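You operate a simulated robot arm through the tools that you are given. There is no shell and no other tool.

Carry out the task below with a simulated robot arm. There is one attempt and no reset: what you move stays moved.

## Task
Swap the dusty filter mat for the clean one from the middle drawer.
Fine: dusty one on the black table; both drawers and the latch shut.

It is judged by the outcome, as a careful person would: the job done as asked, and still so three seconds after it is handed in. It fails if anything else is knocked over, pushed out of place, dropped, spilled or broken.

## Robot
A 6-joint arm with a two-finger gripper, fixed in place. Base frame: the origin is on the floor under the middle of its stand, x ahead of it, y to its left, z up. Units: mm, rad, N and s.
It reaches about 1572 mm from its shoulder. Its first joint turns from -2.897 to 2.897 rad. Payload 2.45 kg.
Tool frame: the origin (TCP) lies between the finger pads and is the grasp point; the fingertips stand 20 mm ahead of it; z points along the fingers, y is the line along which they close. The gripper opens to 140 mm; its body begins 168 mm behind the TCP.
Orientation is that of the tool frame in the base frame, as [roll, pitch, yaw] about the fixed x, y, z axes, in that order (R = Rz(yaw) Ry(pitch) Rx(roll)). With the fingers straight down and closing along the base's y, the tool's x points along the base's -x, its y along +y and its z along -z.

## Interface
- The arm moves only by the tool jog_arm. Its argument "deltas" is a list of rows, each an object of numbers (a shift or turn left out is 0, a gripper value left out holds the last): "grip": the closure in counts, from 0 (fully open) to 255 (shut); "tx", "ty", "tz": the shift along the base's x, y, z in m; "ax", "ay", "az": the turn, a rotation vector about the base's x, y, z in rad. In form: [{"grip": .., "tx": .., "ty": .., "tz": .., "ax": .., "ay": .., "az": ..}, ...]. A call has 1 to 20 rows; each row is the pose to reach, as a shift and turn from the pose commanded when the call began. Each row takes 0.2 s and may step no farther than 50 mm and 0.15 rad from the row before; otherwise, or with a gripper value out of range, the whole call is refused. Where a pose cannot be reached the arm comes as near as it can. A force on the tool above 50 N (or 10 N above the force at the start of the call, whichever is more), or a blocked arm, ends the call early, and 0.2 s more pass. Each finger travels about 45 mm/s and halts on what it meets, pressing with about 30 N; the grip force reading is that of the motor and also rises with nothing between the fingers. The clock runs only during rows and for 0.2 s after the last one: add rows that repeat a pose to give the fingers time. It gives the time, the measured TCP pose, the force on the tool (base axes), the opening and the grip force at its end, in the units of the frame above (readings bear some noise), with the torque about the TCP (base axes, N m) and any sound that the robot's microphone picked up.
- Cameras (640 x 400 px; columns grow to the right, rows downward): "scene" is fixed at [51.5, 652.8, 1165.1]; the picture's right is [-0.09, -1.00, 0.00], its down [-0.45, 0.04, -0.89] and it looks along [0.89, -0.08, -0.45] (base axes); focal length 281 px, centre (320, 200). "wrist" rides on the gripper at [78, 11, -209] in the tool frame; the picture's right is [-0.14, 0.99, 0.00], its down [-0.92, -0.13, -0.37] and it looks along [-0.37, -0.05, 0.93] (tool axes); focal length 280 px, centre (320, 200). There is no depth. A picture from a camera that has moved, and an enlarged one, comes with that camera's place and axes in the base frame and with its lens. The place of the scene camera against the robot may be out by one fixed shift of up to 18 mm in any direction.
- grab_frame(camera): a new picture of that camera. No time passes.
- inspect(camera, box): a new picture of the part [left, top, right, bottom] of that camera's present view, enlarged. No time passes.
- close_job(): hands the job in; it is judged then, once.

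Nothing tells you positions but the pictures and the camera data. Unless the task says otherwise, let go and move clear before handing in.

The tools are called after "Request:" by a JSON object that holds its "fn" and its "kwargs". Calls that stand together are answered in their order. jog_arm: Moves the arm, as the interface text tells. Its arguments: {"type":"object","properties":{"deltas":{"type":"array"}},"required":["deltas"]} The other tools are called the same way: grab_frame (camera) takes a picture; inspect (camera, box) takes an enlarged picture of a part of a camera's view; close_job () hands the job in.

At the start:

```text
clock: 0.0
tool_pos: [401.1, 712.4, 1053.6]
ee_rot: [3.142, 0.0, 3.139]
wrist_force: [-0.4, 0.1, 0.3]
moment: [-0.02, -0.01, 0.0]
opening: 140.1
gripper_force: 0.0
```

scene: 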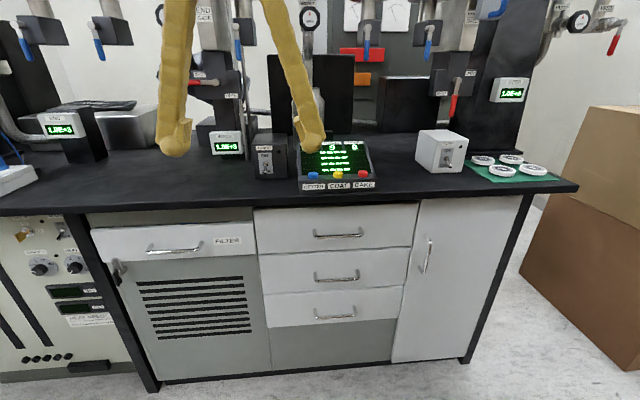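
wrist: 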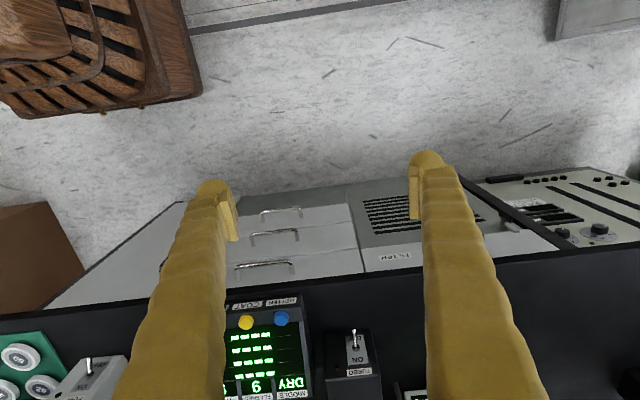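

The scene shows a black bench with a FILTER drawer on the left (with a latch at its left side), and a stack of three drawers in the middle. I'll look closer at the drawer fronts, the latch and the handles before moving.

Request:
{"fn": "inspect", "kwargs": {"camera": "scene", "box": [80, 190, 280, 315]}}

Request:
{"fn": "inspect", "kwargs": {"camera": "scene", "box": [240, 190, 440, 335]}}

Request:
{"fn": "inspect", "kwargs": {"camera": "scene", "box": [90, 220, 170, 300]}}

Request:
{"fn": "inspect", "kwargs": {"camera": "scene", "box": [0, 90, 320, 220]}}

```text
3.20 times, centred on (180, 252) of scene
camera zoom: at [51.5, 652.8, 1165.1], right [-0.09, -1.0, 0.0], down [-0.45, 0.04, -0.89], along [0.89, -0.08, -0.45], focal length 898 px, centre (768, 32)
```

zoom: 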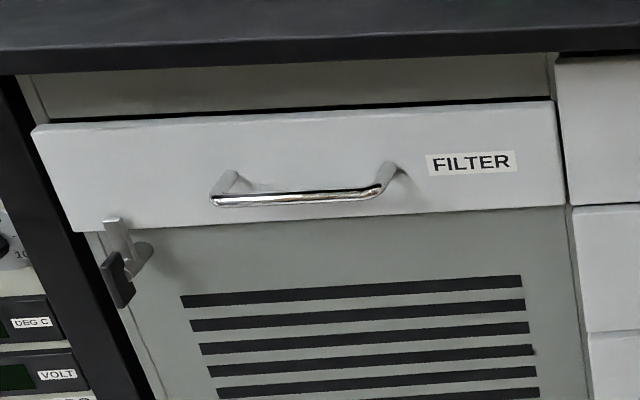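

```text
2.76 times, centred on (340, 262) of scene
camera zoom: at [51.5, 652.8, 1165.1], right [-0.09, -1.0, 0.0], down [-0.45, 0.04, -0.89], along [0.89, -0.08, -0.45], focal length 774 px, centre (265, 28)
```

zoom: 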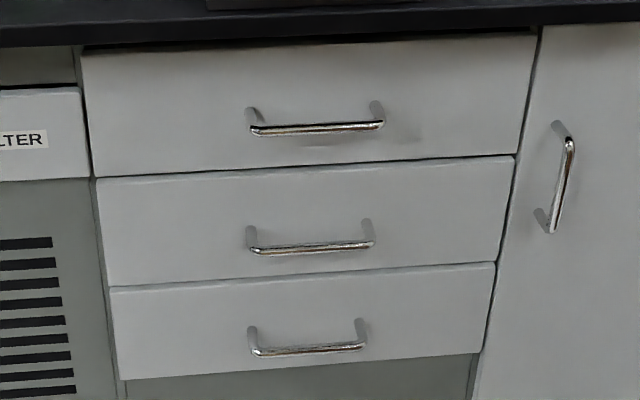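

```text
5.00 times, centred on (130, 260) of scene
camera zoom: at [51.5, 652.8, 1165.1], right [-0.09, -1.0, 0.0], down [-0.45, 0.04, -0.89], along [0.89, -0.08, -0.45], focal length 1403 px, centre (1270, -100)
```

zoom: 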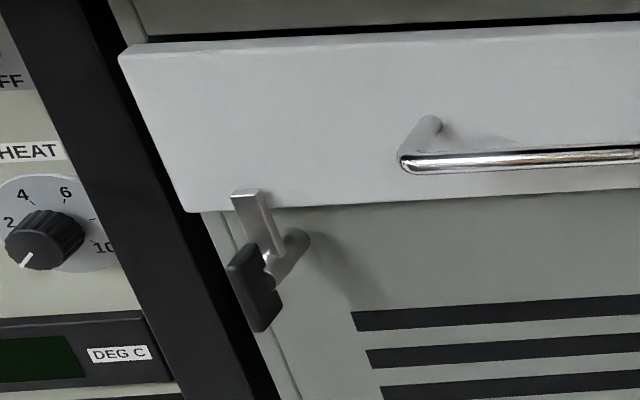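

```text
2.00 times, centred on (160, 155) of scene
camera zoom: at [51.5, 652.8, 1165.1], right [-0.09, -1.0, 0.0], down [-0.45, 0.04, -0.89], along [0.89, -0.08, -0.45], focal length 561 px, centre (640, 290)
```

zoom: 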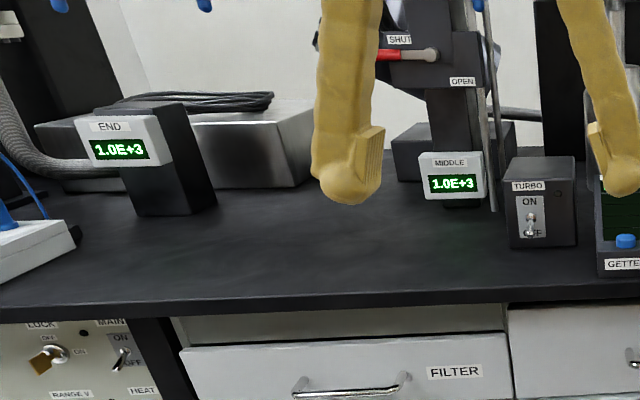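

The FILTER drawer sits under the bench top at roughly x≈620, y≈700–850. It is held by a turn latch whose metal blade overlaps the drawer's lower left corner. I'll bring the gripper back and turn it so the fingers point forward (+x) and close vertically, then look with the wrist camera.

Request:
{"fn": "jog_arm", "kwargs": {"deltas": [{"ax": -0.0806, "ay": -0.0806, "az": 0.0806, "tx": -0.01, "tz": -0.005}, {"ax": -0.1612, "ay": -0.1612, "az": 0.1612, "tx": -0.02, "tz": -0.01}, {"ax": -0.2418, "ay": -0.2418, "az": 0.2418, "tx": -0.03, "tz": -0.015}, {"ax": -0.3224, "ay": -0.3224, "az": 0.3224, "tx": -0.04, "tz": -0.02}, {"ax": -0.403, "ay": -0.403, "az": 0.403, "tx": -0.05, "tz": -0.025}, {"ax": -0.4836, "ay": -0.4836, "az": 0.4836, "tx": -0.06, "tz": -0.03}, {"ax": -0.5642, "ay": -0.5642, "az": 0.5642, "tx": -0.07, "tz": -0.035}]}}

```text
clock: 1.6
tool_pos: [332.8, 711.5, 1019.0]
ee_rot: [-2.415, 0.34, -2.416]
wrist_force: [0.1, 0.7, -0.3]
moment: [-0.01, -0.01, 0.0]
opening: 139.9
gripper_force: 0.1
```

The arm followed the turn without trouble. I'll finish the rotation to fingers forward.

Request:
{"fn": "jog_arm", "kwargs": {"deltas": [{"ax": -0.0806, "ay": -0.0806, "az": 0.0806, "tx": -0.005, "tz": -0.01}, {"ax": -0.1612, "ay": -0.1612, "az": 0.1612, "tx": -0.01, "tz": -0.02}, {"ax": -0.2418, "ay": -0.2418, "az": 0.2418, "tx": -0.015, "tz": -0.03}, {"ax": -0.3224, "ay": -0.3224, "az": 0.3224, "tx": -0.02, "tz": -0.04}, {"ax": -0.403, "ay": -0.403, "az": 0.403, "tx": -0.025, "tz": -0.05}, {"ax": -0.4836, "ay": -0.4836, "az": 0.4836, "tx": -0.03, "tz": -0.06}, {"ax": -0.5642, "ay": -0.5642, "az": 0.5642, "tx": -0.035, "tz": -0.07}, {"ax": -0.645, "ay": -0.645, "az": 0.645, "tx": -0.04, "tz": -0.08}]}}

Request:
{"fn": "grab_frame", "kwargs": {"camera": "wrist"}}

Request:
{"fn": "grab_frame", "kwargs": {"camera": "scene"}}

```text
clock: 3.4
tool_pos: [291.5, 710.8, 940.7]
ee_rot: [-1.57, -0.001, -1.569]
wrist_force: [-0.5, 0.5, 0.1]
moment: [0.02, 0.02, 0.02]
opening: 140.1
gripper_force: 0.0
```

```text
taken
camera wrist: at [83.2, 632.9, 926.9], right [0.0, 0.14, -0.99], down [-0.37, 0.92, 0.13], along [0.93, 0.37, 0.05], focal length 280 px, centre (320, 200)
```

wrist: 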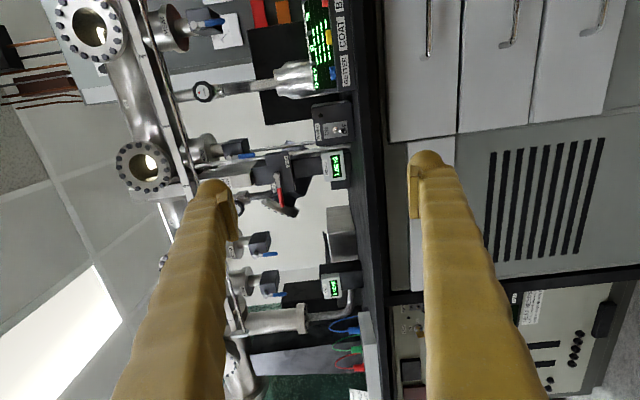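

```text
taken
```

scene: 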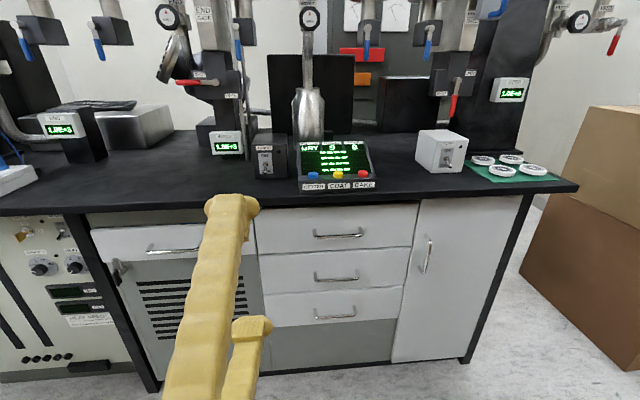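

The camera now looks forward and to the left; the FILTER drawer seems to lie around y≈780–1100, z≈720–830. I'll move left and down, staying well back from the bench, to see the latch and drawer handle.

Request:
{"fn": "jog_arm", "kwargs": {"deltas": [{"tx": -0.008, "ty": 0.028, "tz": -0.028}, {"tx": -0.016, "ty": 0.056, "tz": -0.056}, {"tx": -0.024, "ty": 0.084, "tz": -0.084}, {"tx": -0.032, "ty": 0.112, "tz": -0.112}, {"tx": -0.04, "ty": 0.14, "tz": -0.14}]}}

Request:
{"fn": "grab_frame", "kwargs": {"camera": "wrist"}}

Request:
{"fn": "grab_frame", "kwargs": {"camera": "scene"}}

```text
clock: 4.6
tool_pos: [251.2, 852.1, 797.7]
ee_rot: [-1.57, 0.0, -1.572]
wrist_force: [0.5, 0.2, -0.3]
moment: [0.0, 0.03, -0.02]
opening: 140.0
gripper_force: 0.1
```

```text
taken
camera wrist: at [42.4, 774.5, 785.0], right [0.0, 0.14, -0.99], down [-0.37, 0.92, 0.13], along [0.93, 0.37, 0.05], focal length 280 px, centre (320, 200)
```

wrist: 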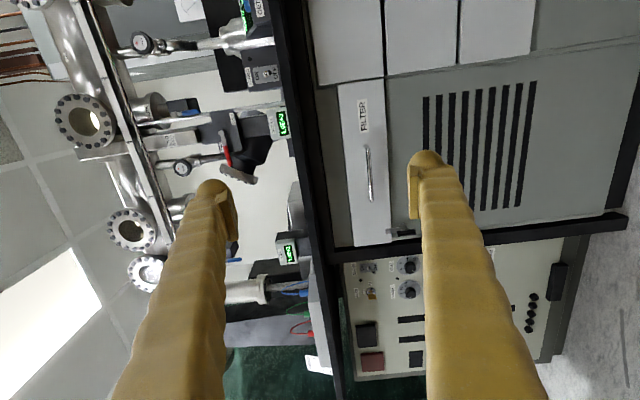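

```text
taken
```

scene: 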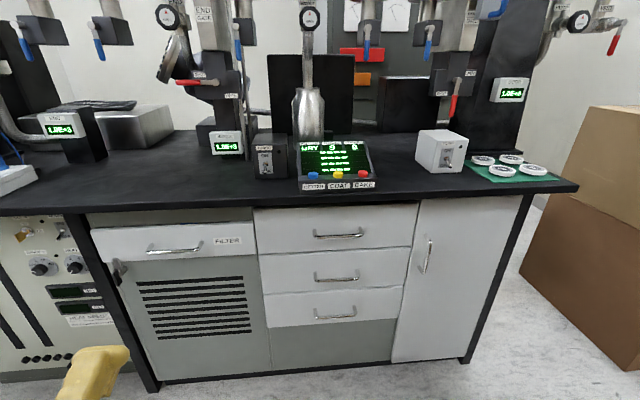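

The latch appears near y≈1150, z≈620 with the drawer front near x≈714 by wrist triangulation; the scene camera seems to read about 20–40 mm too high. I'll move closer, still clear of the bench, for a precise look at the latch.

Request:
{"fn": "jog_arm", "kwargs": {"deltas": [{"tx": 0.02, "ty": 0.025, "tz": -0.027}, {"tx": 0.045, "ty": 0.05, "tz": -0.054}, {"tx": 0.07, "ty": 0.075, "tz": -0.08}, {"tx": 0.095, "ty": 0.1, "tz": -0.106}, {"tx": 0.12, "ty": 0.125, "tz": -0.132}, {"tx": 0.149, "ty": 0.148, "tz": -0.158}]}}

Request:
{"fn": "grab_frame", "kwargs": {"camera": "wrist"}}

Request:
{"fn": "grab_frame", "kwargs": {"camera": "scene"}}

```text
clock: 6.0
tool_pos: [400.6, 1000.4, 639.8]
ee_rot: [-1.57, -0.001, -1.57]
wrist_force: [0.2, 0.1, 0.2]
moment: [0.03, 0.02, -0.09]
opening: 140.0
gripper_force: 0.1
```

```text
taken
camera wrist: at [192.2, 922.0, 627.8], right [0.0, 0.14, -0.99], down [-0.37, 0.92, 0.13], along [0.93, 0.37, 0.05], focal length 280 px, centre (320, 200)
```

wrist: 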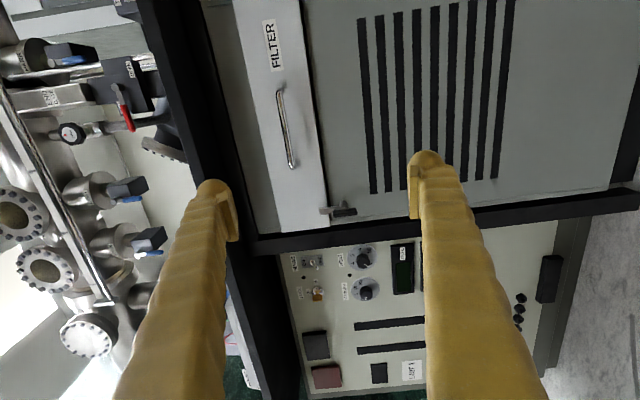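

```text
taken
```

scene: 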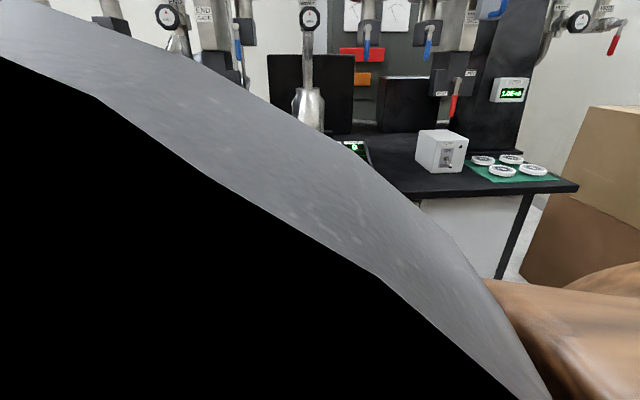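

Request:
{"fn": "inspect", "kwargs": {"camera": "wrist", "box": [230, 60, 410, 260]}}

Request:
{"fn": "inspect", "kwargs": {"camera": "wrist", "box": [290, 170, 400, 240]}}

```text
2.00 times, centred on (320, 160) of wrist
camera zoom: at [192.2, 922.0, 627.8], right [0.0, 0.14, -0.99], down [-0.37, 0.92, 0.13], along [0.93, 0.37, 0.05], focal length 561 px, centre (320, 280)
```

zoom: 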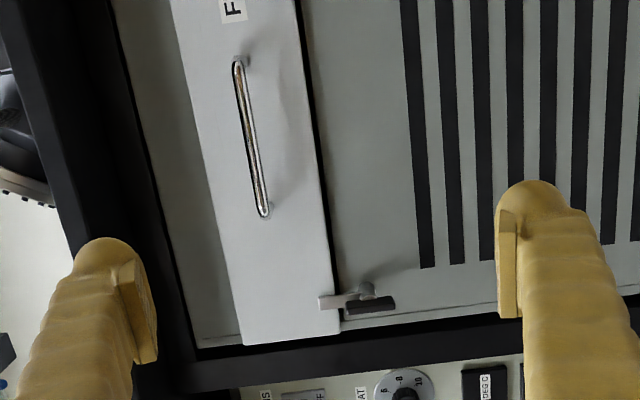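

```text
5.71 times, centred on (345, 205) of wrist
camera zoom: at [192.2, 922.0, 627.8], right [0.0, 0.14, -0.99], down [-0.37, 0.92, 0.13], along [0.93, 0.37, 0.05], focal length 1602 px, centre (177, 171)
```

zoom: 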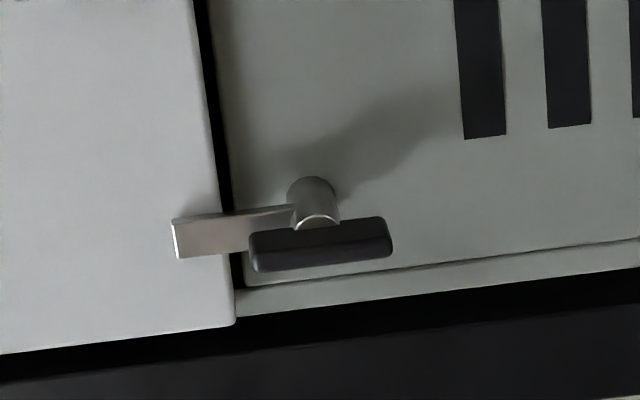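

The latch is a T-shaped black grip on a post (near x≈660, y≈1140, z≈620), with a metal blade sticking up over the drawer's lower edge. I'll roll the gripper so it closes along y with the camera above, and part-close it, ready to take the grip on its narrow sides.

Request:
{"fn": "jog_arm", "kwargs": {"deltas": [{"ax": -0.1428, "grip": 160, "ty": 0.012}, {"ax": -0.2856, "ty": 0.024}, {"ax": -0.4284, "ty": 0.036}, {"ax": -0.5712, "ty": 0.048}, {"ax": -0.714, "ty": 0.06}, {"ax": -0.8568, "ty": 0.072}, {"ax": -0.9996, "ty": 0.084}, {"ax": -1.1424, "ty": 0.096}, {"ax": -1.2852, "ty": 0.108}, {"ax": -1.428, "ty": 0.12}, {"ax": -1.5708, "ty": 0.135}, {"ax": -1.5708, "ty": 0.135}]}}

Request:
{"fn": "grab_frame", "kwargs": {"camera": "wrist"}}

```text
clock: 8.6
tool_pos: [399.0, 1136.0, 640.2]
ee_rot: [1.825, -1.569, 1.319]
wrist_force: [-0.5, -0.4, -0.2]
moment: [0.0, -0.01, -0.03]
opening: 52.3
gripper_force: 0.1
```

```text
taken
camera wrist: at [191.7, 1125.3, 717.4], right [0.0, -0.99, -0.14], down [-0.37, 0.13, -0.92], along [0.93, 0.05, -0.37], focal length 280 px, centre (320, 200)
```

wrist: 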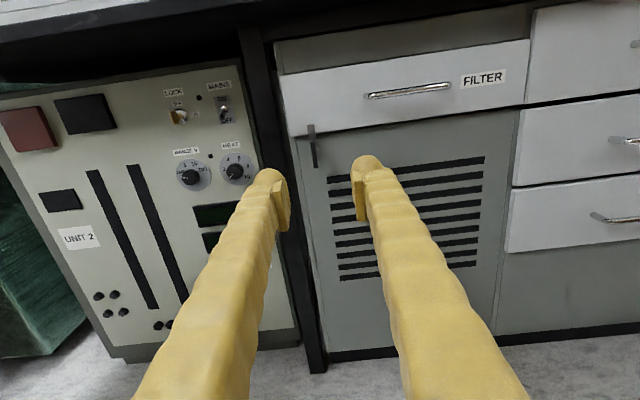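

Request:
{"fn": "inspect", "kwargs": {"camera": "wrist", "box": [250, 90, 410, 190]}}

Request:
{"fn": "inspect", "kwargs": {"camera": "wrist", "box": [285, 110, 345, 180]}}

```text
4.00 times, centred on (330, 140) of wrist
camera zoom: at [191.7, 1125.3, 717.4], right [0.0, -0.99, -0.14], down [-0.37, 0.13, -0.92], along [0.93, 0.05, -0.37], focal length 1122 px, centre (280, 440)
```

zoom: 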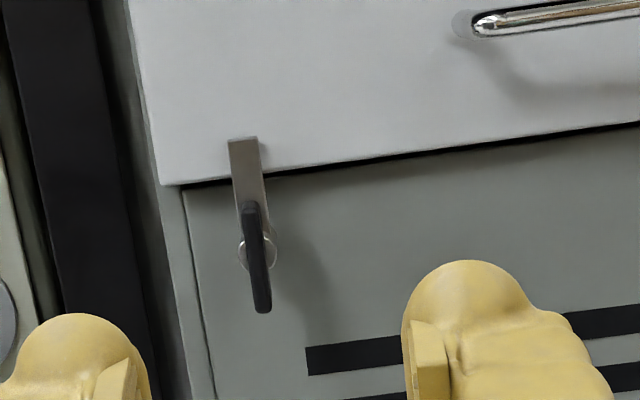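

```text
5.71 times, centred on (315, 145) of wrist
camera zoom: at [191.7, 1125.3, 717.4], right [0.0, -0.99, -0.14], down [-0.37, 0.13, -0.92], along [0.93, 0.05, -0.37], focal length 1602 px, centre (349, 514)
```

zoom: 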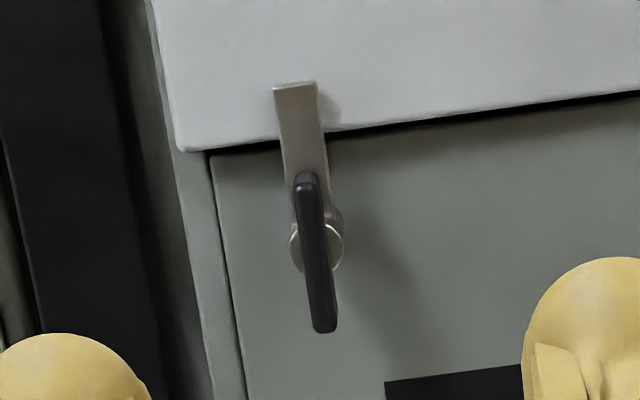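

By two views the black grip is centred at about (676, 1149, 611), roughly 8 mm wide and 49 mm tall, and the blade tip is at (701, 1150, 659). I'll approach in line with it, stopping short to check alignment.

Request:
{"fn": "jog_arm", "kwargs": {"deltas": [{"tx": 0.03, "ty": 0.013, "tz": -0.015, "grip": 195}, {"tx": 0.07, "ty": 0.013, "tz": -0.029}, {"tx": 0.11, "ty": 0.013, "tz": -0.029}, {"tx": 0.15, "ty": 0.013, "tz": -0.029}, {"tx": 0.19, "ty": 0.013, "tz": -0.029}, {"tx": 0.21, "ty": 0.013, "tz": -0.029}, {"tx": 0.21, "ty": 0.013, "tz": -0.029}]}}

Request:
{"fn": "grab_frame", "kwargs": {"camera": "wrist"}}

Request:
{"fn": "inspect", "kwargs": {"camera": "wrist", "box": [240, 100, 400, 200]}}

```text
clock: 10.2
tool_pos: [610.4, 1148.2, 609.3]
ee_rot: [-2.976, -1.569, -0.164]
wrist_force: [-0.1, 0.5, -0.5]
moment: [0.03, 0.0, 0.0]
opening: 32.8
gripper_force: 0.0
```

```text
taken
camera wrist: at [402.6, 1138.0, 686.8], right [0.0, -0.99, -0.14], down [-0.37, 0.13, -0.92], along [0.93, 0.05, -0.37], focal length 280 px, centre (320, 200)
```

wrist: 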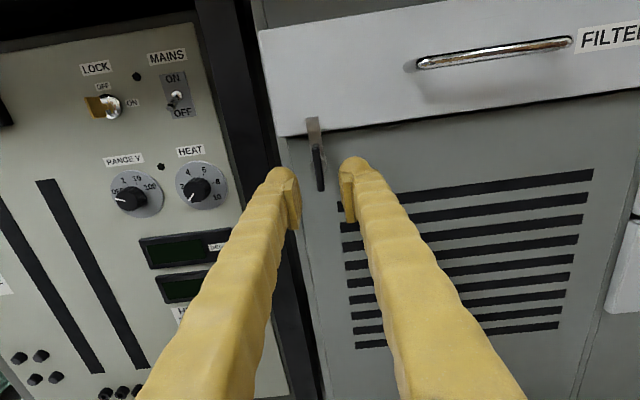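

```text
4.00 times, centred on (320, 150) of wrist
camera zoom: at [402.6, 1138.0, 686.8], right [0.0, -0.99, -0.14], down [-0.37, 0.13, -0.92], along [0.93, 0.05, -0.37], focal length 1122 px, centre (320, 400)
```

zoom: 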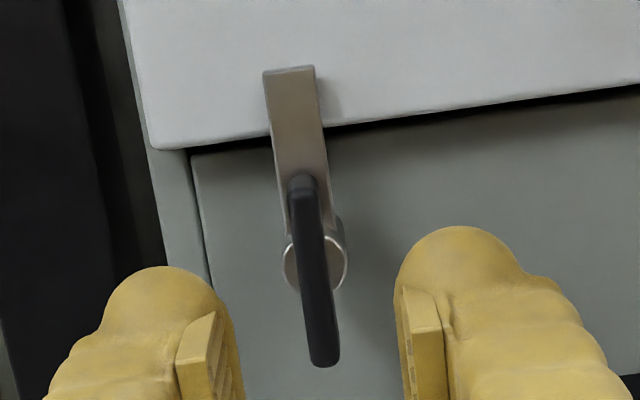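

The grip sits right between the fingers in y and z. I'll advance about 58 mm and close on it gently.

Request:
{"fn": "jog_arm", "kwargs": {"deltas": [{"tx": 0.02, "ty": 0.001, "tz": 0.001}, {"tx": 0.04, "ty": 0.001, "tz": 0.001}, {"tx": 0.058, "ty": 0.001, "tz": 0.001}, {"tx": 0.058, "ty": 0.001, "tz": 0.001}]}}

Request:
{"fn": "grab_frame", "kwargs": {"camera": "wrist"}}

Request:
{"fn": "inspect", "kwargs": {"camera": "wrist", "box": [240, 130, 400, 230]}}

```text
clock: 11.2
tool_pos: [669.8, 1149.7, 610.5]
ee_rot: [0.308, -1.571, 2.834]
wrist_force: [0.1, 0.0, 0.7]
moment: [-0.03, -0.02, 0.0]
opening: 32.7
gripper_force: 0.1
```

```text
taken
camera wrist: at [461.0, 1139.5, 687.4], right [0.0, -0.99, -0.14], down [-0.37, 0.13, -0.92], along [0.93, 0.05, -0.37], focal length 280 px, centre (320, 200)
```

wrist: 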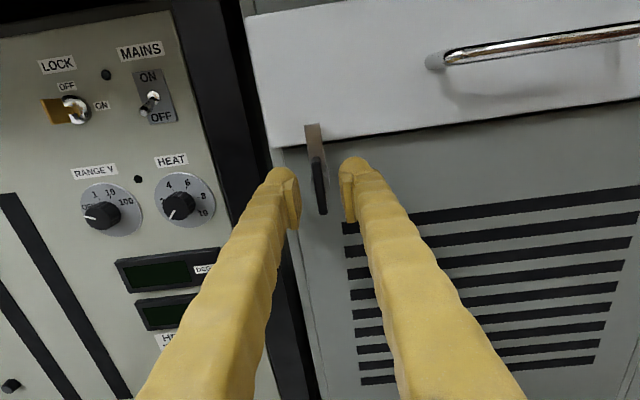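

```text
4.00 times, centred on (320, 180) of wrist
camera zoom: at [461.0, 1139.5, 687.4], right [0.0, -0.99, -0.14], down [-0.37, 0.13, -0.92], along [0.93, 0.05, -0.37], focal length 1122 px, centre (320, 280)
```

zoom: 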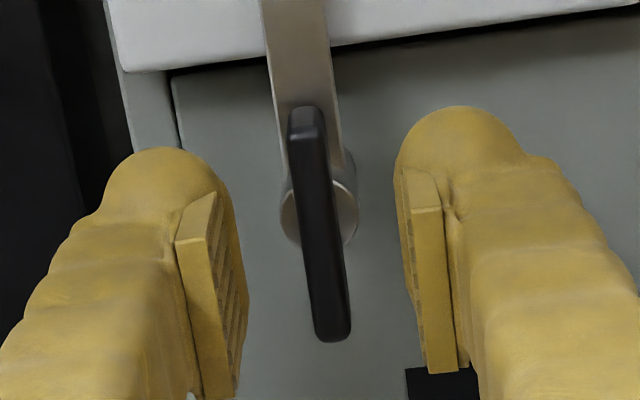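

The grip looks centred between the pads, though its depth is a little uncertain (x≈676–690). I'll close here and read the opening to see whether the grip is caught.

Request:
{"fn": "jog_arm", "kwargs": {"deltas": [{"grip": 245}, {"grip": 245}, {"grip": 245}, {"grip": 245}, {"grip": 245}]}}

Request:
{"fn": "inspect", "kwargs": {"camera": "wrist", "box": [240, 130, 400, 230]}}

```text
clock: 12.4
tool_pos: [669.0, 1150.1, 609.9]
ee_rot: [-2.848, -1.57, -0.293]
wrist_force: [-0.5, -5.8, -0.5]
moment: [-0.01, 0.07, -0.05]
opening: 7.3
gripper_force: 35.0
```

```text
4.00 times, centred on (320, 180) of wrist
camera zoom: at [461.0, 1139.4, 687.5], right [0.0, -0.99, -0.14], down [-0.37, 0.13, -0.92], along [0.93, 0.05, -0.37], focal length 1122 px, centre (320, 280)
```

zoom: 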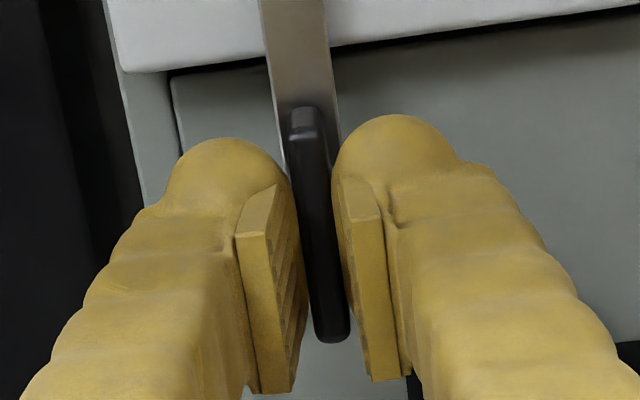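

The opening stopped at 7.3 mm with grip force, so the latch grip is held. I'll turn it a little about x (blade toward the right) and read the forces.

Request:
{"fn": "jog_arm", "kwargs": {"deltas": [{"ax": 0.08, "ty": -0.001}, {"ax": 0.16, "ty": -0.001}, {"ax": 0.24, "ty": -0.001}]}}

Request:
{"fn": "inspect", "kwargs": {"camera": "wrist", "box": [200, 100, 440, 250]}}

```text
clock: 13.4
tool_pos: [668.2, 1149.1, 611.5]
ee_rot: [-1.578, -1.331, -1.559]
wrist_force: [7.7, 12.8, -5.3]
moment: [-1.15, 0.0, 0.12]
opening: 12.3
gripper_force: 39.1
stopped in row 3: the force on the tool passed its limit at 51 N (the readings are from after the stop); the commanded pose is now the measured one
```

```text
2.67 times, centred on (320, 175) of wrist
camera zoom: at [460.1, 1120.1, 683.2], right [0.0, -0.93, -0.37], down [-0.37, 0.34, -0.86], along [0.93, 0.14, -0.34], focal length 748 px, centre (320, 267)
```

zoom: 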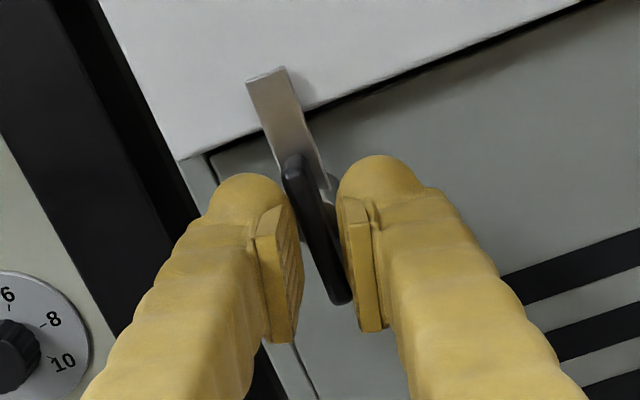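

The latch did not follow and the torque rose, so this direction is blocked. I'll turn back and try the other direction (blade toward the left).

Request:
{"fn": "jog_arm", "kwargs": {"deltas": [{"ax": -0.08}, {"ax": -0.16}, {"ax": -0.24}, {"ax": -0.24}]}}

Request:
{"fn": "jog_arm", "kwargs": {"deltas": [{"ax": -0.08}, {"ax": -0.16}]}}

Request:
{"fn": "inspect", "kwargs": {"camera": "wrist", "box": [200, 100, 440, 250]}}

```text
clock: 14.4
tool_pos: [668.7, 1150.4, 611.7]
ee_rot: [-2.527, -1.568, -0.611]
wrist_force: [2.1, -0.6, 3.2]
moment: [-0.02, 0.01, -0.02]
opening: 6.9
gripper_force: 35.2
```

```text
clock: 15.0
tool_pos: [668.2, 1149.4, 610.0]
ee_rot: [1.583, -1.412, 1.559]
wrist_force: [-5.4, -3.6, 4.6]
moment: [0.05, -0.03, -0.04]
opening: 7.1
gripper_force: 35.3
```

```text
2.67 times, centred on (320, 175) of wrist
camera zoom: at [460.3, 1151.2, 689.5], right [0.0, -1.0, 0.02], down [-0.37, -0.02, -0.93], along [0.93, -0.01, -0.37], focal length 748 px, centre (320, 267)
```

zoom: 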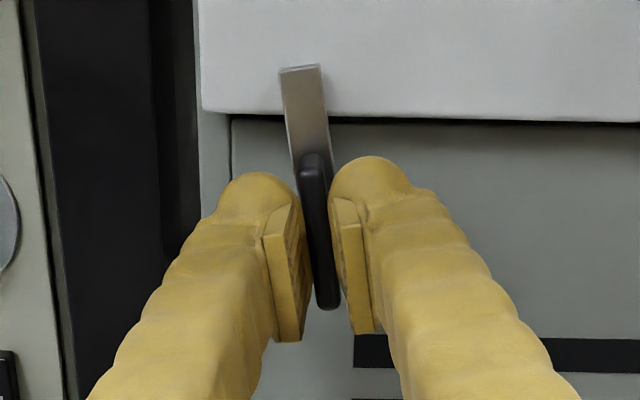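

The latch follows freely in this direction. I'll keep turning, watching the forces.

Request:
{"fn": "jog_arm", "kwargs": {"deltas": [{"ax": -0.12, "ty": -0.0005}, {"ax": -0.24, "ty": -0.0005}, {"ax": -0.36, "ty": -0.0005}, {"ax": -0.48, "ty": -0.0005}]}}

Request:
{"fn": "grab_frame", "kwargs": {"camera": "wrist"}}

```text
clock: 16.0
tool_pos: [668.6, 1149.9, 611.2]
ee_rot: [1.575, -0.929, 1.569]
wrist_force: [15.8, 24.1, -2.2]
moment: [-0.01, -0.09, 0.27]
opening: 7.1
gripper_force: 35.0
```

```text
taken
camera wrist: at [460.2, 1187.4, 680.2], right [0.0, -0.88, 0.48], down [-0.37, -0.45, -0.81], along [0.93, -0.18, -0.33], focal length 280 px, centre (320, 200)
```

wrist: 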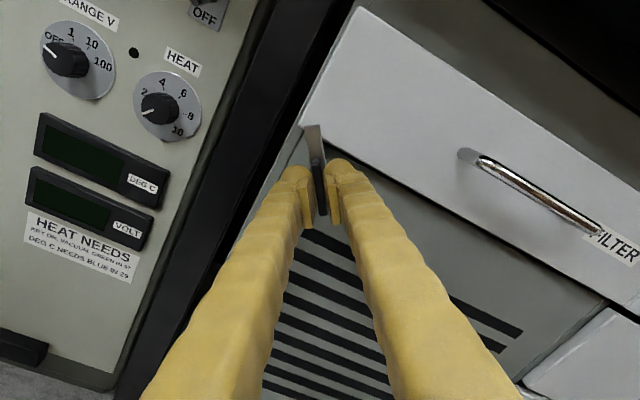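

Request:
{"fn": "jog_arm", "kwargs": {"deltas": [{"ax": -0.12, "ty": 0.0015, "tx": -0.001}, {"ax": -0.24, "ty": 0.0015, "tx": -0.001}, {"ax": -0.36, "ty": 0.0015, "tx": -0.001}]}}

Request:
{"fn": "grab_frame", "kwargs": {"camera": "wrist"}}

```text
clock: 16.8
tool_pos: [668.2, 1150.1, 611.7]
ee_rot: [1.573, -0.57, 1.567]
wrist_force: [12.6, -12.3, 11.0]
moment: [-0.01, -0.07, -0.16]
opening: 7.1
gripper_force: 35.2
```

```text
taken
camera wrist: at [460.3, 1210.1, 662.3], right [0.0, -0.65, 0.76], down [-0.37, -0.7, -0.6], along [0.93, -0.28, -0.24], focal length 280 px, centre (320, 200)
```

wrist: 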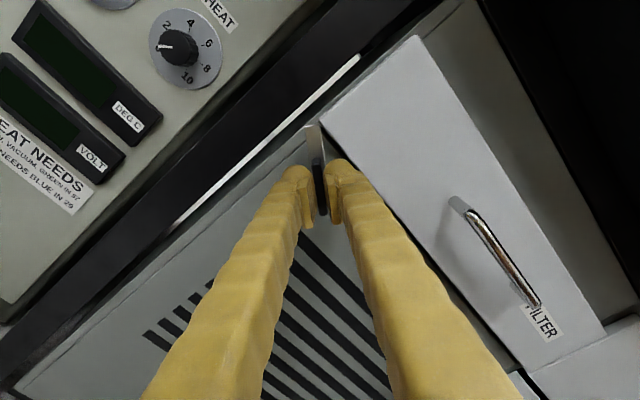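

Request:
{"fn": "jog_arm", "kwargs": {"deltas": [{"ax": -0.12, "ty": -0.0005, "tx": -0.0005, "tz": 0.0005}, {"ax": -0.24, "ty": -0.0005, "tx": -0.0005, "tz": 0.0005}, {"ax": -0.36, "ty": -0.0005, "tx": -0.0005, "tz": 0.0005}]}}

Request:
{"fn": "grab_frame", "kwargs": {"camera": "wrist"}}

Request:
{"fn": "inspect", "kwargs": {"camera": "wrist", "box": [240, 90, 400, 240]}}

```text
clock: 17.6
tool_pos: [666.7, 1149.1, 610.1]
ee_rot: [1.576, -0.21, 1.567]
wrist_force: [22.1, -6.2, 5.8]
moment: [0.01, -0.04, -0.16]
opening: 7.6
gripper_force: 35.3
```

```text
taken
camera wrist: at [459.3, 1224.1, 638.2], right [0.0, -0.34, 0.94], down [-0.37, -0.87, -0.32], along [0.93, -0.35, -0.13], focal length 280 px, centre (320, 200)
```

wrist: 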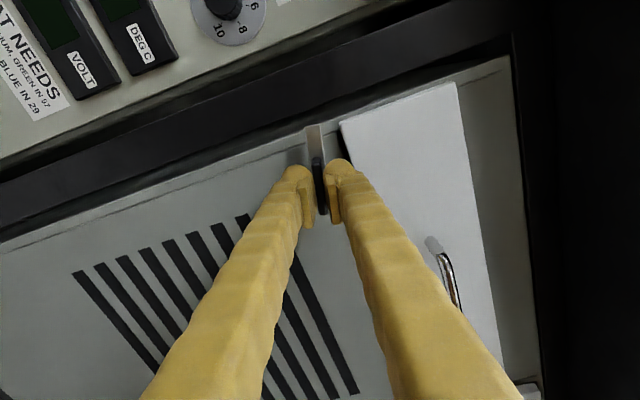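

```text
2.67 times, centred on (320, 165) of wrist
camera zoom: at [459.3, 1224.1, 638.2], right [0.0, -0.34, 0.94], down [-0.37, -0.87, -0.32], along [0.93, -0.35, -0.13], focal length 748 px, centre (320, 293)
```

zoom: 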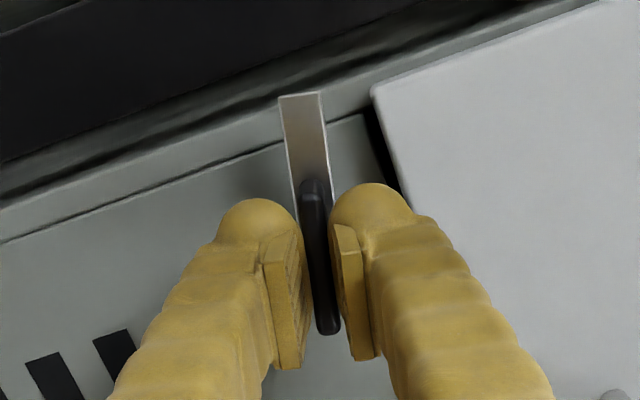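

The blade is now almost horizontal and clear of the drawer. I'll turn it slightly more, then open the fingers and back away.

Request:
{"fn": "jog_arm", "kwargs": {"deltas": [{"ax": -0.1, "tx": 0.001}, {"ax": -0.16, "tx": 0.001}]}}

Request:
{"fn": "jog_arm", "kwargs": {"deltas": [{"grip": 200}, {"grip": 195}, {"grip": 195}, {"tx": -0.03}, {"tx": -0.07}, {"tx": -0.11}, {"tx": -0.15}]}}

Request:
{"fn": "grab_frame", "kwargs": {"camera": "wrist"}}

```text
clock: 18.2
tool_pos: [668.8, 1149.0, 612.6]
ee_rot: [1.574, -0.05, 1.568]
wrist_force: [-3.3, -24.5, 12.2]
moment: [-0.06, -0.08, -0.34]
opening: 7.3
gripper_force: 35.1
```

```text
clock: 19.8
tool_pos: [518.5, 1150.4, 610.8]
ee_rot: [1.571, -0.054, 1.567]
wrist_force: [-0.2, 0.2, 0.3]
moment: [0.03, 0.0, 0.01]
opening: 33.1
gripper_force: 0.0
```

```text
taken
camera wrist: at [309.5, 1228.6, 625.4], right [0.0, -0.19, 0.98], down [-0.37, -0.91, -0.17], along [0.93, -0.36, -0.07], focal length 280 px, centre (320, 200)
```

wrist: 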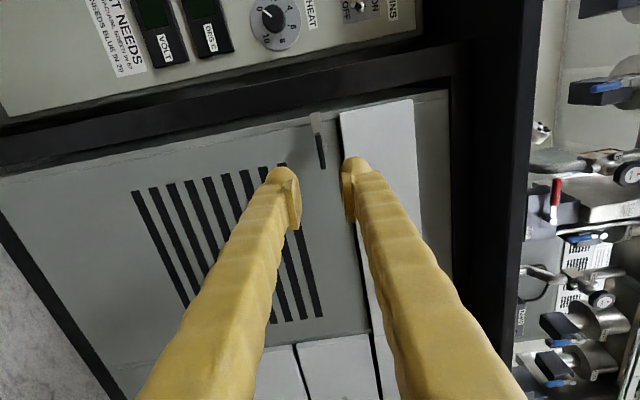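

The latch blade now lies horizontal, clear of the drawer. Next I'll go in front of the FILTER drawer's handle (about y≈984, z≈693) with the fingers closing vertically.

Request:
{"fn": "jog_arm", "kwargs": {"deltas": [{"grip": 150, "ty": -0.035, "tz": 0.02, "ax": -0.02}, {"ty": -0.07, "tz": 0.04, "ax": -0.05}, {"ty": -0.105, "tz": 0.06, "ax": -0.05}, {"ty": -0.14, "tz": 0.082, "ax": -0.05}, {"ty": -0.166, "tz": 0.082, "ax": -0.05}, {"ty": -0.166, "tz": 0.082, "ax": -0.05}]}}

Request:
{"fn": "grab_frame", "kwargs": {"camera": "wrist"}}

Request:
{"fn": "inspect", "kwargs": {"camera": "wrist", "box": [240, 90, 400, 240]}}

```text
clock: 21.2
tool_pos: [519.5, 986.3, 692.8]
ee_rot: [1.573, -0.001, 1.57]
wrist_force: [0.0, 0.0, -0.7]
moment: [0.03, -0.01, -0.01]
opening: 57.8
gripper_force: 0.1
```

```text
taken
camera wrist: at [311.5, 1064.1, 703.9], right [0.0, -0.14, 0.99], down [-0.37, -0.92, -0.13], along [0.93, -0.37, -0.05], focal length 280 px, centre (320, 200)
```

wrist: 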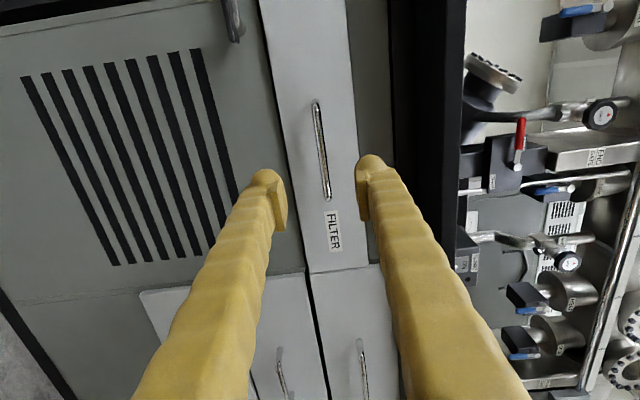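

```text
2.67 times, centred on (320, 165) of wrist
camera zoom: at [311.5, 1064.1, 703.9], right [0.0, -0.14, 0.99], down [-0.37, -0.92, -0.13], along [0.93, -0.37, -0.05], focal length 748 px, centre (320, 293)
```

zoom: 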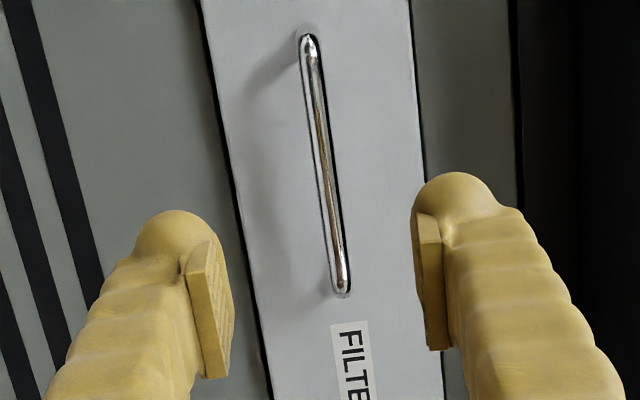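

The handle runs y≈920–1055 at z≈695, nicely between the fingers. I'll advance partway and look again.

Request:
{"fn": "jog_arm", "kwargs": {"deltas": [{"tx": 0.03, "tz": 0.0025, "ty": 0.001}, {"tx": 0.06, "tz": 0.0025, "ty": 0.001}, {"tx": 0.09, "tz": 0.0025, "ty": 0.001}, {"tx": 0.12, "tz": 0.0025, "ty": 0.001}, {"tx": 0.13, "tz": 0.0025, "ty": 0.001}]}}

Request:
{"fn": "inspect", "kwargs": {"camera": "wrist", "box": [220, 90, 420, 260]}}

```text
clock: 22.4
tool_pos: [647.6, 985.3, 697.8]
ee_rot: [1.571, -0.002, 1.568]
wrist_force: [0.7, 0.8, 1.0]
moment: [0.01, 0.0, 0.0]
opening: 57.8
gripper_force: 0.2
```

```text
2.35 times, centred on (320, 175) of wrist
camera zoom: at [439.8, 1064.1, 707.8], right [0.0, -0.14, 0.99], down [-0.37, -0.92, -0.13], along [0.93, -0.37, -0.05], focal length 660 px, centre (320, 259)
```

zoom: 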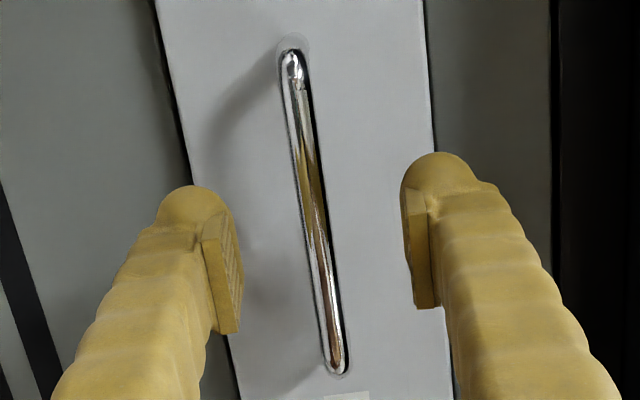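

Request:
{"fn": "jog_arm", "kwargs": {"deltas": [{"tx": 0.01}, {"tx": 0.022}, {"tx": 0.022}]}}

Request:
{"fn": "inspect", "kwargs": {"camera": "wrist", "box": [220, 90, 420, 260]}}

```text
clock: 23.2
tool_pos: [669.1, 983.7, 696.5]
ee_rot: [1.574, -0.001, 1.568]
wrist_force: [-0.2, -0.5, -0.1]
moment: [0.04, 0.0, -0.01]
opening: 57.7
gripper_force: 0.0
```

```text
2.35 times, centred on (320, 175) of wrist
camera zoom: at [461.7, 1063.4, 707.6], right [0.0, -0.14, 0.99], down [-0.37, -0.92, -0.13], along [0.93, -0.37, -0.05], focal length 660 px, centre (320, 259)
```

zoom: 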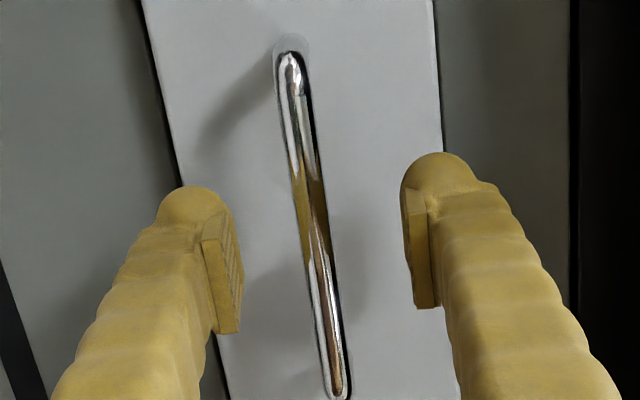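

Request:
{"fn": "jog_arm", "kwargs": {"deltas": [{"grip": 250}, {"grip": 250}, {"grip": 250}, {"grip": 250}, {"grip": 250}]}}

Request:
{"fn": "inspect", "kwargs": {"camera": "wrist", "box": [220, 90, 420, 260]}}

```text
clock: 24.4
tool_pos: [669.7, 983.0, 696.4]
ee_rot: [1.574, -0.001, 1.568]
wrist_force: [0.3, 2.9, -13.8]
moment: [-0.03, 0.14, 0.1]
opening: 10.5
gripper_force: 37.7
```

```text
2.35 times, centred on (320, 175) of wrist
camera zoom: at [461.4, 1063.3, 706.5], right [0.0, -0.14, 0.99], down [-0.37, -0.92, -0.13], along [0.93, -0.37, -0.05], focal length 660 px, centre (320, 259)
```

zoom: 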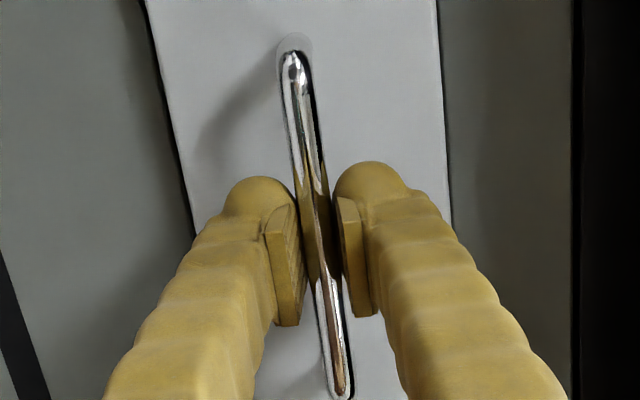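

The handle bar is held (10.5 mm opening). I'll pull the drawer straight back in small steps and watch the force.

Request:
{"fn": "jog_arm", "kwargs": {"deltas": [{"tx": -0.01, "tz": -0.001}, {"tx": -0.025, "tz": -0.001}, {"tx": -0.045, "tz": -0.001}, {"tx": -0.065, "tz": -0.001}, {"tx": -0.085, "tz": -0.001}, {"tx": -0.1, "tz": -0.001}]}}

Request:
{"fn": "grab_frame", "kwargs": {"camera": "wrist"}}

Request:
{"fn": "grab_frame", "kwargs": {"camera": "scene"}}

```text
clock: 25.8
tool_pos: [569.4, 983.5, 696.4]
ee_rot: [1.573, -0.001, 1.569]
wrist_force: [-0.8, -0.8, -10.9]
moment: [-0.85, 0.15, 0.12]
opening: 10.7
gripper_force: 37.5
```

```text
taken
camera wrist: at [361.4, 1063.2, 706.4], right [0.0, -0.14, 0.99], down [-0.37, -0.92, -0.13], along [0.93, -0.37, -0.05], focal length 280 px, centre (320, 200)
```

wrist: 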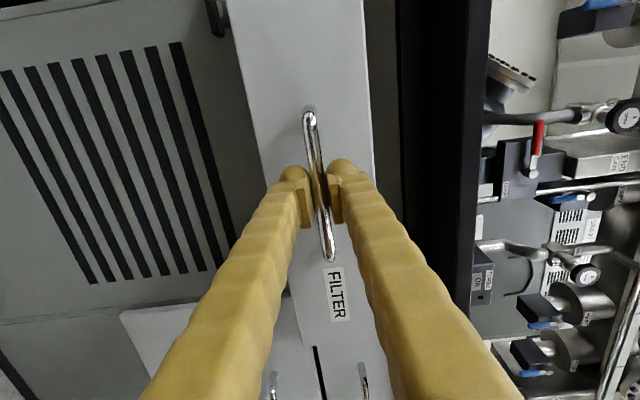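

```text
taken
```

scene: 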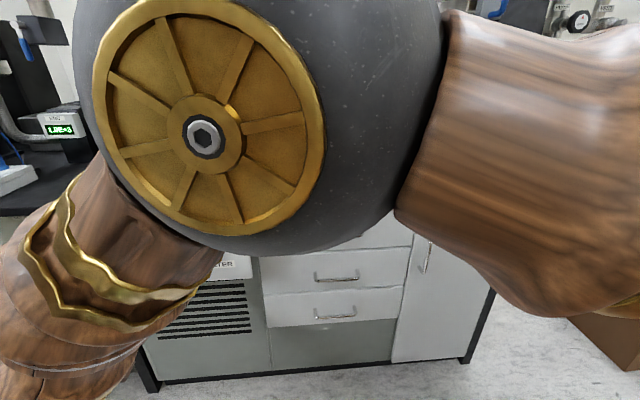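

The drawer slides easily. I'll pull it further.

Request:
{"fn": "jog_arm", "kwargs": {"deltas": [{"tx": -0.02}, {"tx": -0.04}, {"tx": -0.06}, {"tx": -0.08}, {"tx": -0.1}, {"tx": -0.12}, {"tx": -0.14}]}}

Request:
{"fn": "grab_frame", "kwargs": {"camera": "wrist"}}

```text
clock: 27.4
tool_pos: [428.9, 984.6, 696.5]
ee_rot: [1.573, -0.003, 1.569]
wrist_force: [-1.0, -12.3, 4.3]
moment: [-0.83, -0.03, -0.12]
opening: 10.4
gripper_force: 37.5
```

```text
taken
camera wrist: at [220.5, 1063.6, 706.2], right [0.0, -0.14, 0.99], down [-0.37, -0.92, -0.13], along [0.93, -0.37, -0.05], focal length 280 px, centre (320, 200)
```

wrist: 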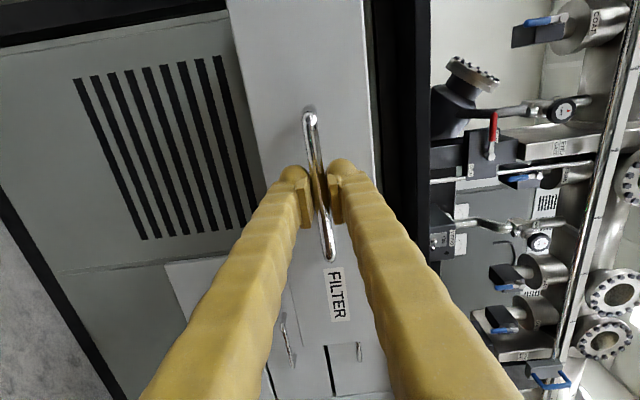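

Request:
{"fn": "jog_arm", "kwargs": {"deltas": [{"tx": -0.015, "ty": 0.001}, {"tx": -0.03, "ty": 0.001}, {"tx": -0.045, "ty": 0.001}, {"tx": -0.06, "ty": 0.001}]}}

Request:
{"fn": "grab_frame", "kwargs": {"camera": "wrist"}}

Request:
{"fn": "grab_frame", "kwargs": {"camera": "scene"}}

```text
clock: 28.4
tool_pos: [370.1, 985.3, 695.0]
ee_rot: [1.575, 0.0, 1.569]
wrist_force: [1.1, -0.2, -0.1]
moment: [0.01, -0.04, 0.04]
opening: 2.9
gripper_force: 0.2
```

```text
taken
camera wrist: at [161.0, 1064.2, 704.7], right [0.0, -0.14, 0.99], down [-0.37, -0.92, -0.13], along [0.93, -0.37, -0.05], focal length 280 px, centre (320, 200)
```

wrist: 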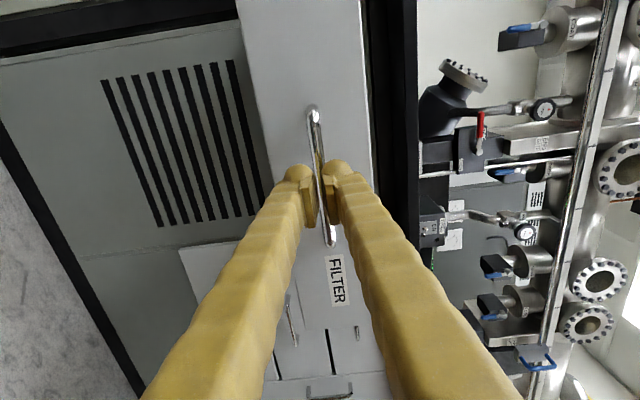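

```text
taken
```

scene: 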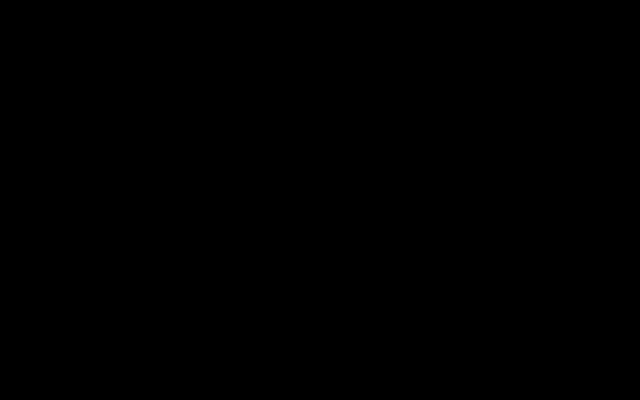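

The drawer reached its stop (about 250 mm out) and the fingers slid off the bar. I'll back off, rise, and turn the gripper to point down so the wrist camera can look into the drawer.

Request:
{"fn": "jog_arm", "kwargs": {"deltas": [{"grip": 100, "tx": -0.03}, {"tx": -0.05}, {"tx": -0.05, "tz": 0.04}, {"tx": -0.05, "tz": 0.085}, {"tx": -0.05, "tz": 0.13}, {"tx": -0.05, "tz": 0.175}, {"tx": -0.05, "tz": 0.22}, {"tx": -0.05, "tz": 0.26}, {"tx": -0.05, "tz": 0.3}]}}

Request:
{"fn": "jog_arm", "kwargs": {"deltas": [{"ax": -0.0806, "ay": 0.0806, "az": 0.0806}, {"ax": -0.1612, "ay": 0.1612, "az": 0.1612}, {"ax": -0.2418, "ay": 0.2418, "az": 0.2418}, {"ax": -0.3224, "ay": 0.3224, "az": 0.3224}, {"ax": -0.403, "ay": 0.403, "az": 0.403}, {"ax": -0.4836, "ay": 0.4836, "az": 0.4836}, {"ax": -0.5642, "ay": 0.5642, "az": 0.5642}, {"ax": -0.6448, "ay": 0.6448, "az": 0.6448}, {"ax": -0.7254, "ay": 0.7254, "az": 0.7254, "tx": 0.02}, {"ax": -0.806, "ay": 0.806, "az": 0.806, "tx": 0.04}, {"ax": -0.8866, "ay": 0.8866, "az": 0.8866, "tx": 0.06}, {"ax": -0.9672, "ay": 0.9672, "az": 0.9672, "tx": 0.08}, {"ax": -1.0478, "ay": 1.0478, "az": 1.0478, "tx": 0.1}, {"ax": -1.1284, "ay": 1.1284, "az": 1.1284, "tx": 0.11}, {"ax": -1.2092, "ay": 1.2092, "az": 1.2092, "tx": 0.12}]}}

Request:
{"fn": "grab_frame", "kwargs": {"camera": "wrist"}}

Request:
{"fn": "grab_frame", "kwargs": {"camera": "scene"}}

```text
clock: 30.4
tool_pos: [322.9, 985.6, 996.5]
ee_rot: [1.572, -0.001, 1.571]
wrist_force: [-1.1, -0.7, -0.9]
moment: [-0.01, -0.09, -0.02]
opening: 85.3
gripper_force: 0.1
```

```text
clock: 33.8
tool_pos: [454.8, 1005.2, 984.4]
ee_rot: [2.884, -0.15, 3.141]
wrist_force: [0.5, 0.3, 0.4]
moment: [0.01, 0.01, 0.0]
opening: 84.9
gripper_force: 0.1
out of reach, approached as far as the arm can: row 6, 7, 8, 9, 10, 11, 12, 13, 14, 15
stopped in row 15: the arm was blocked; the commanded pose is now the measured one
```

```text
taken
camera wrist: at [407.9, 961.7, 1197.0], right [0.18, 0.96, 0.23], down [0.96, -0.22, 0.18], along [0.23, 0.19, -0.96], focal length 280 px, centre (320, 200)
```

wrist: 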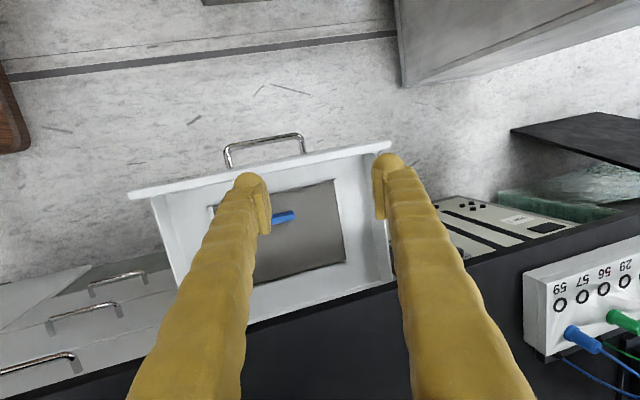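

```text
taken
```

scene: 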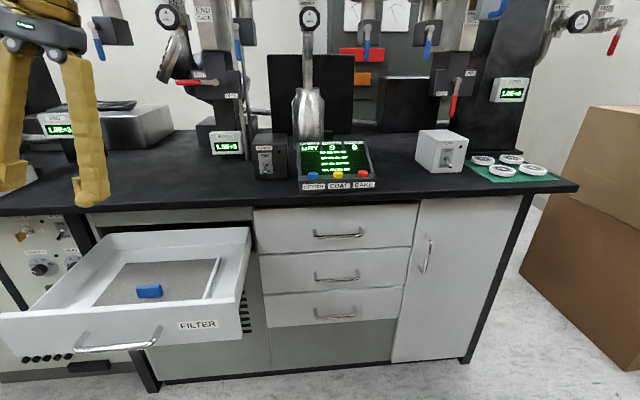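

The drawer is open and I can see a grey dusty mat lying in it with a blue grip tab on top. Let me look more closely.

Request:
{"fn": "inspect", "kwargs": {"camera": "scene", "box": [0, 210, 260, 372]}}

Request:
{"fn": "inspect", "kwargs": {"camera": "wrist", "box": [120, 120, 400, 320]}}

Request:
{"fn": "inspect", "kwargs": {"camera": "scene", "box": [90, 240, 240, 330]}}

```text
2.46 times, centred on (130, 291) of scene
camera zoom: at [51.5, 652.8, 1165.1], right [-0.09, -1.0, 0.0], down [-0.45, 0.04, -0.89], along [0.89, -0.08, -0.45], focal length 691 px, centre (788, -24)
```

zoom: 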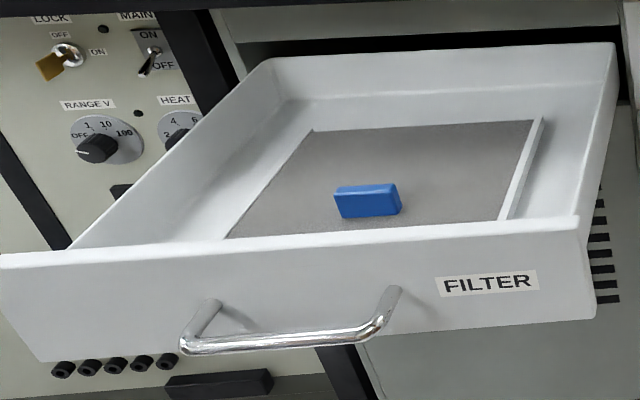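

```text
2.00 times, centred on (260, 220) of wrist
camera zoom: at [407.9, 961.7, 1197.0], right [0.18, 0.96, 0.23], down [0.96, -0.22, 0.18], along [0.23, 0.19, -0.96], focal length 561 px, centre (440, 160)
```

zoom: 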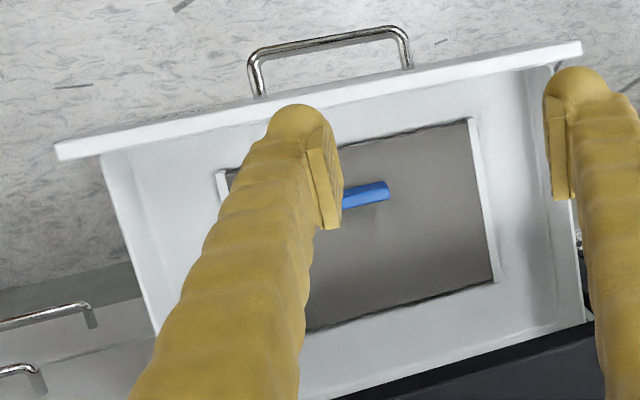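

```text
4.27 times, centred on (165, 285) of scene
camera zoom: at [51.5, 652.8, 1165.1], right [-0.09, -1.0, 0.0], down [-0.45, 0.04, -0.89], along [0.89, -0.08, -0.45], focal length 1197 px, centre (981, -163)
```

zoom: 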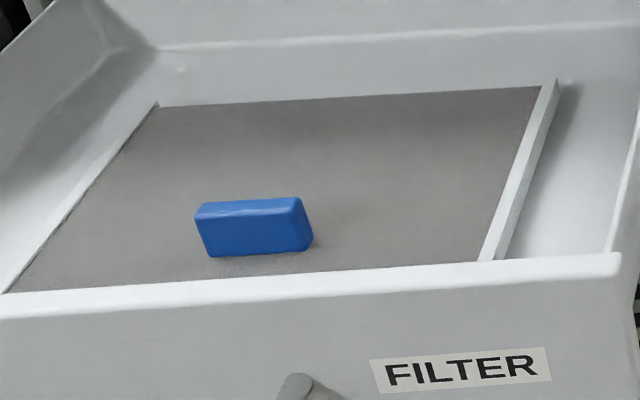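

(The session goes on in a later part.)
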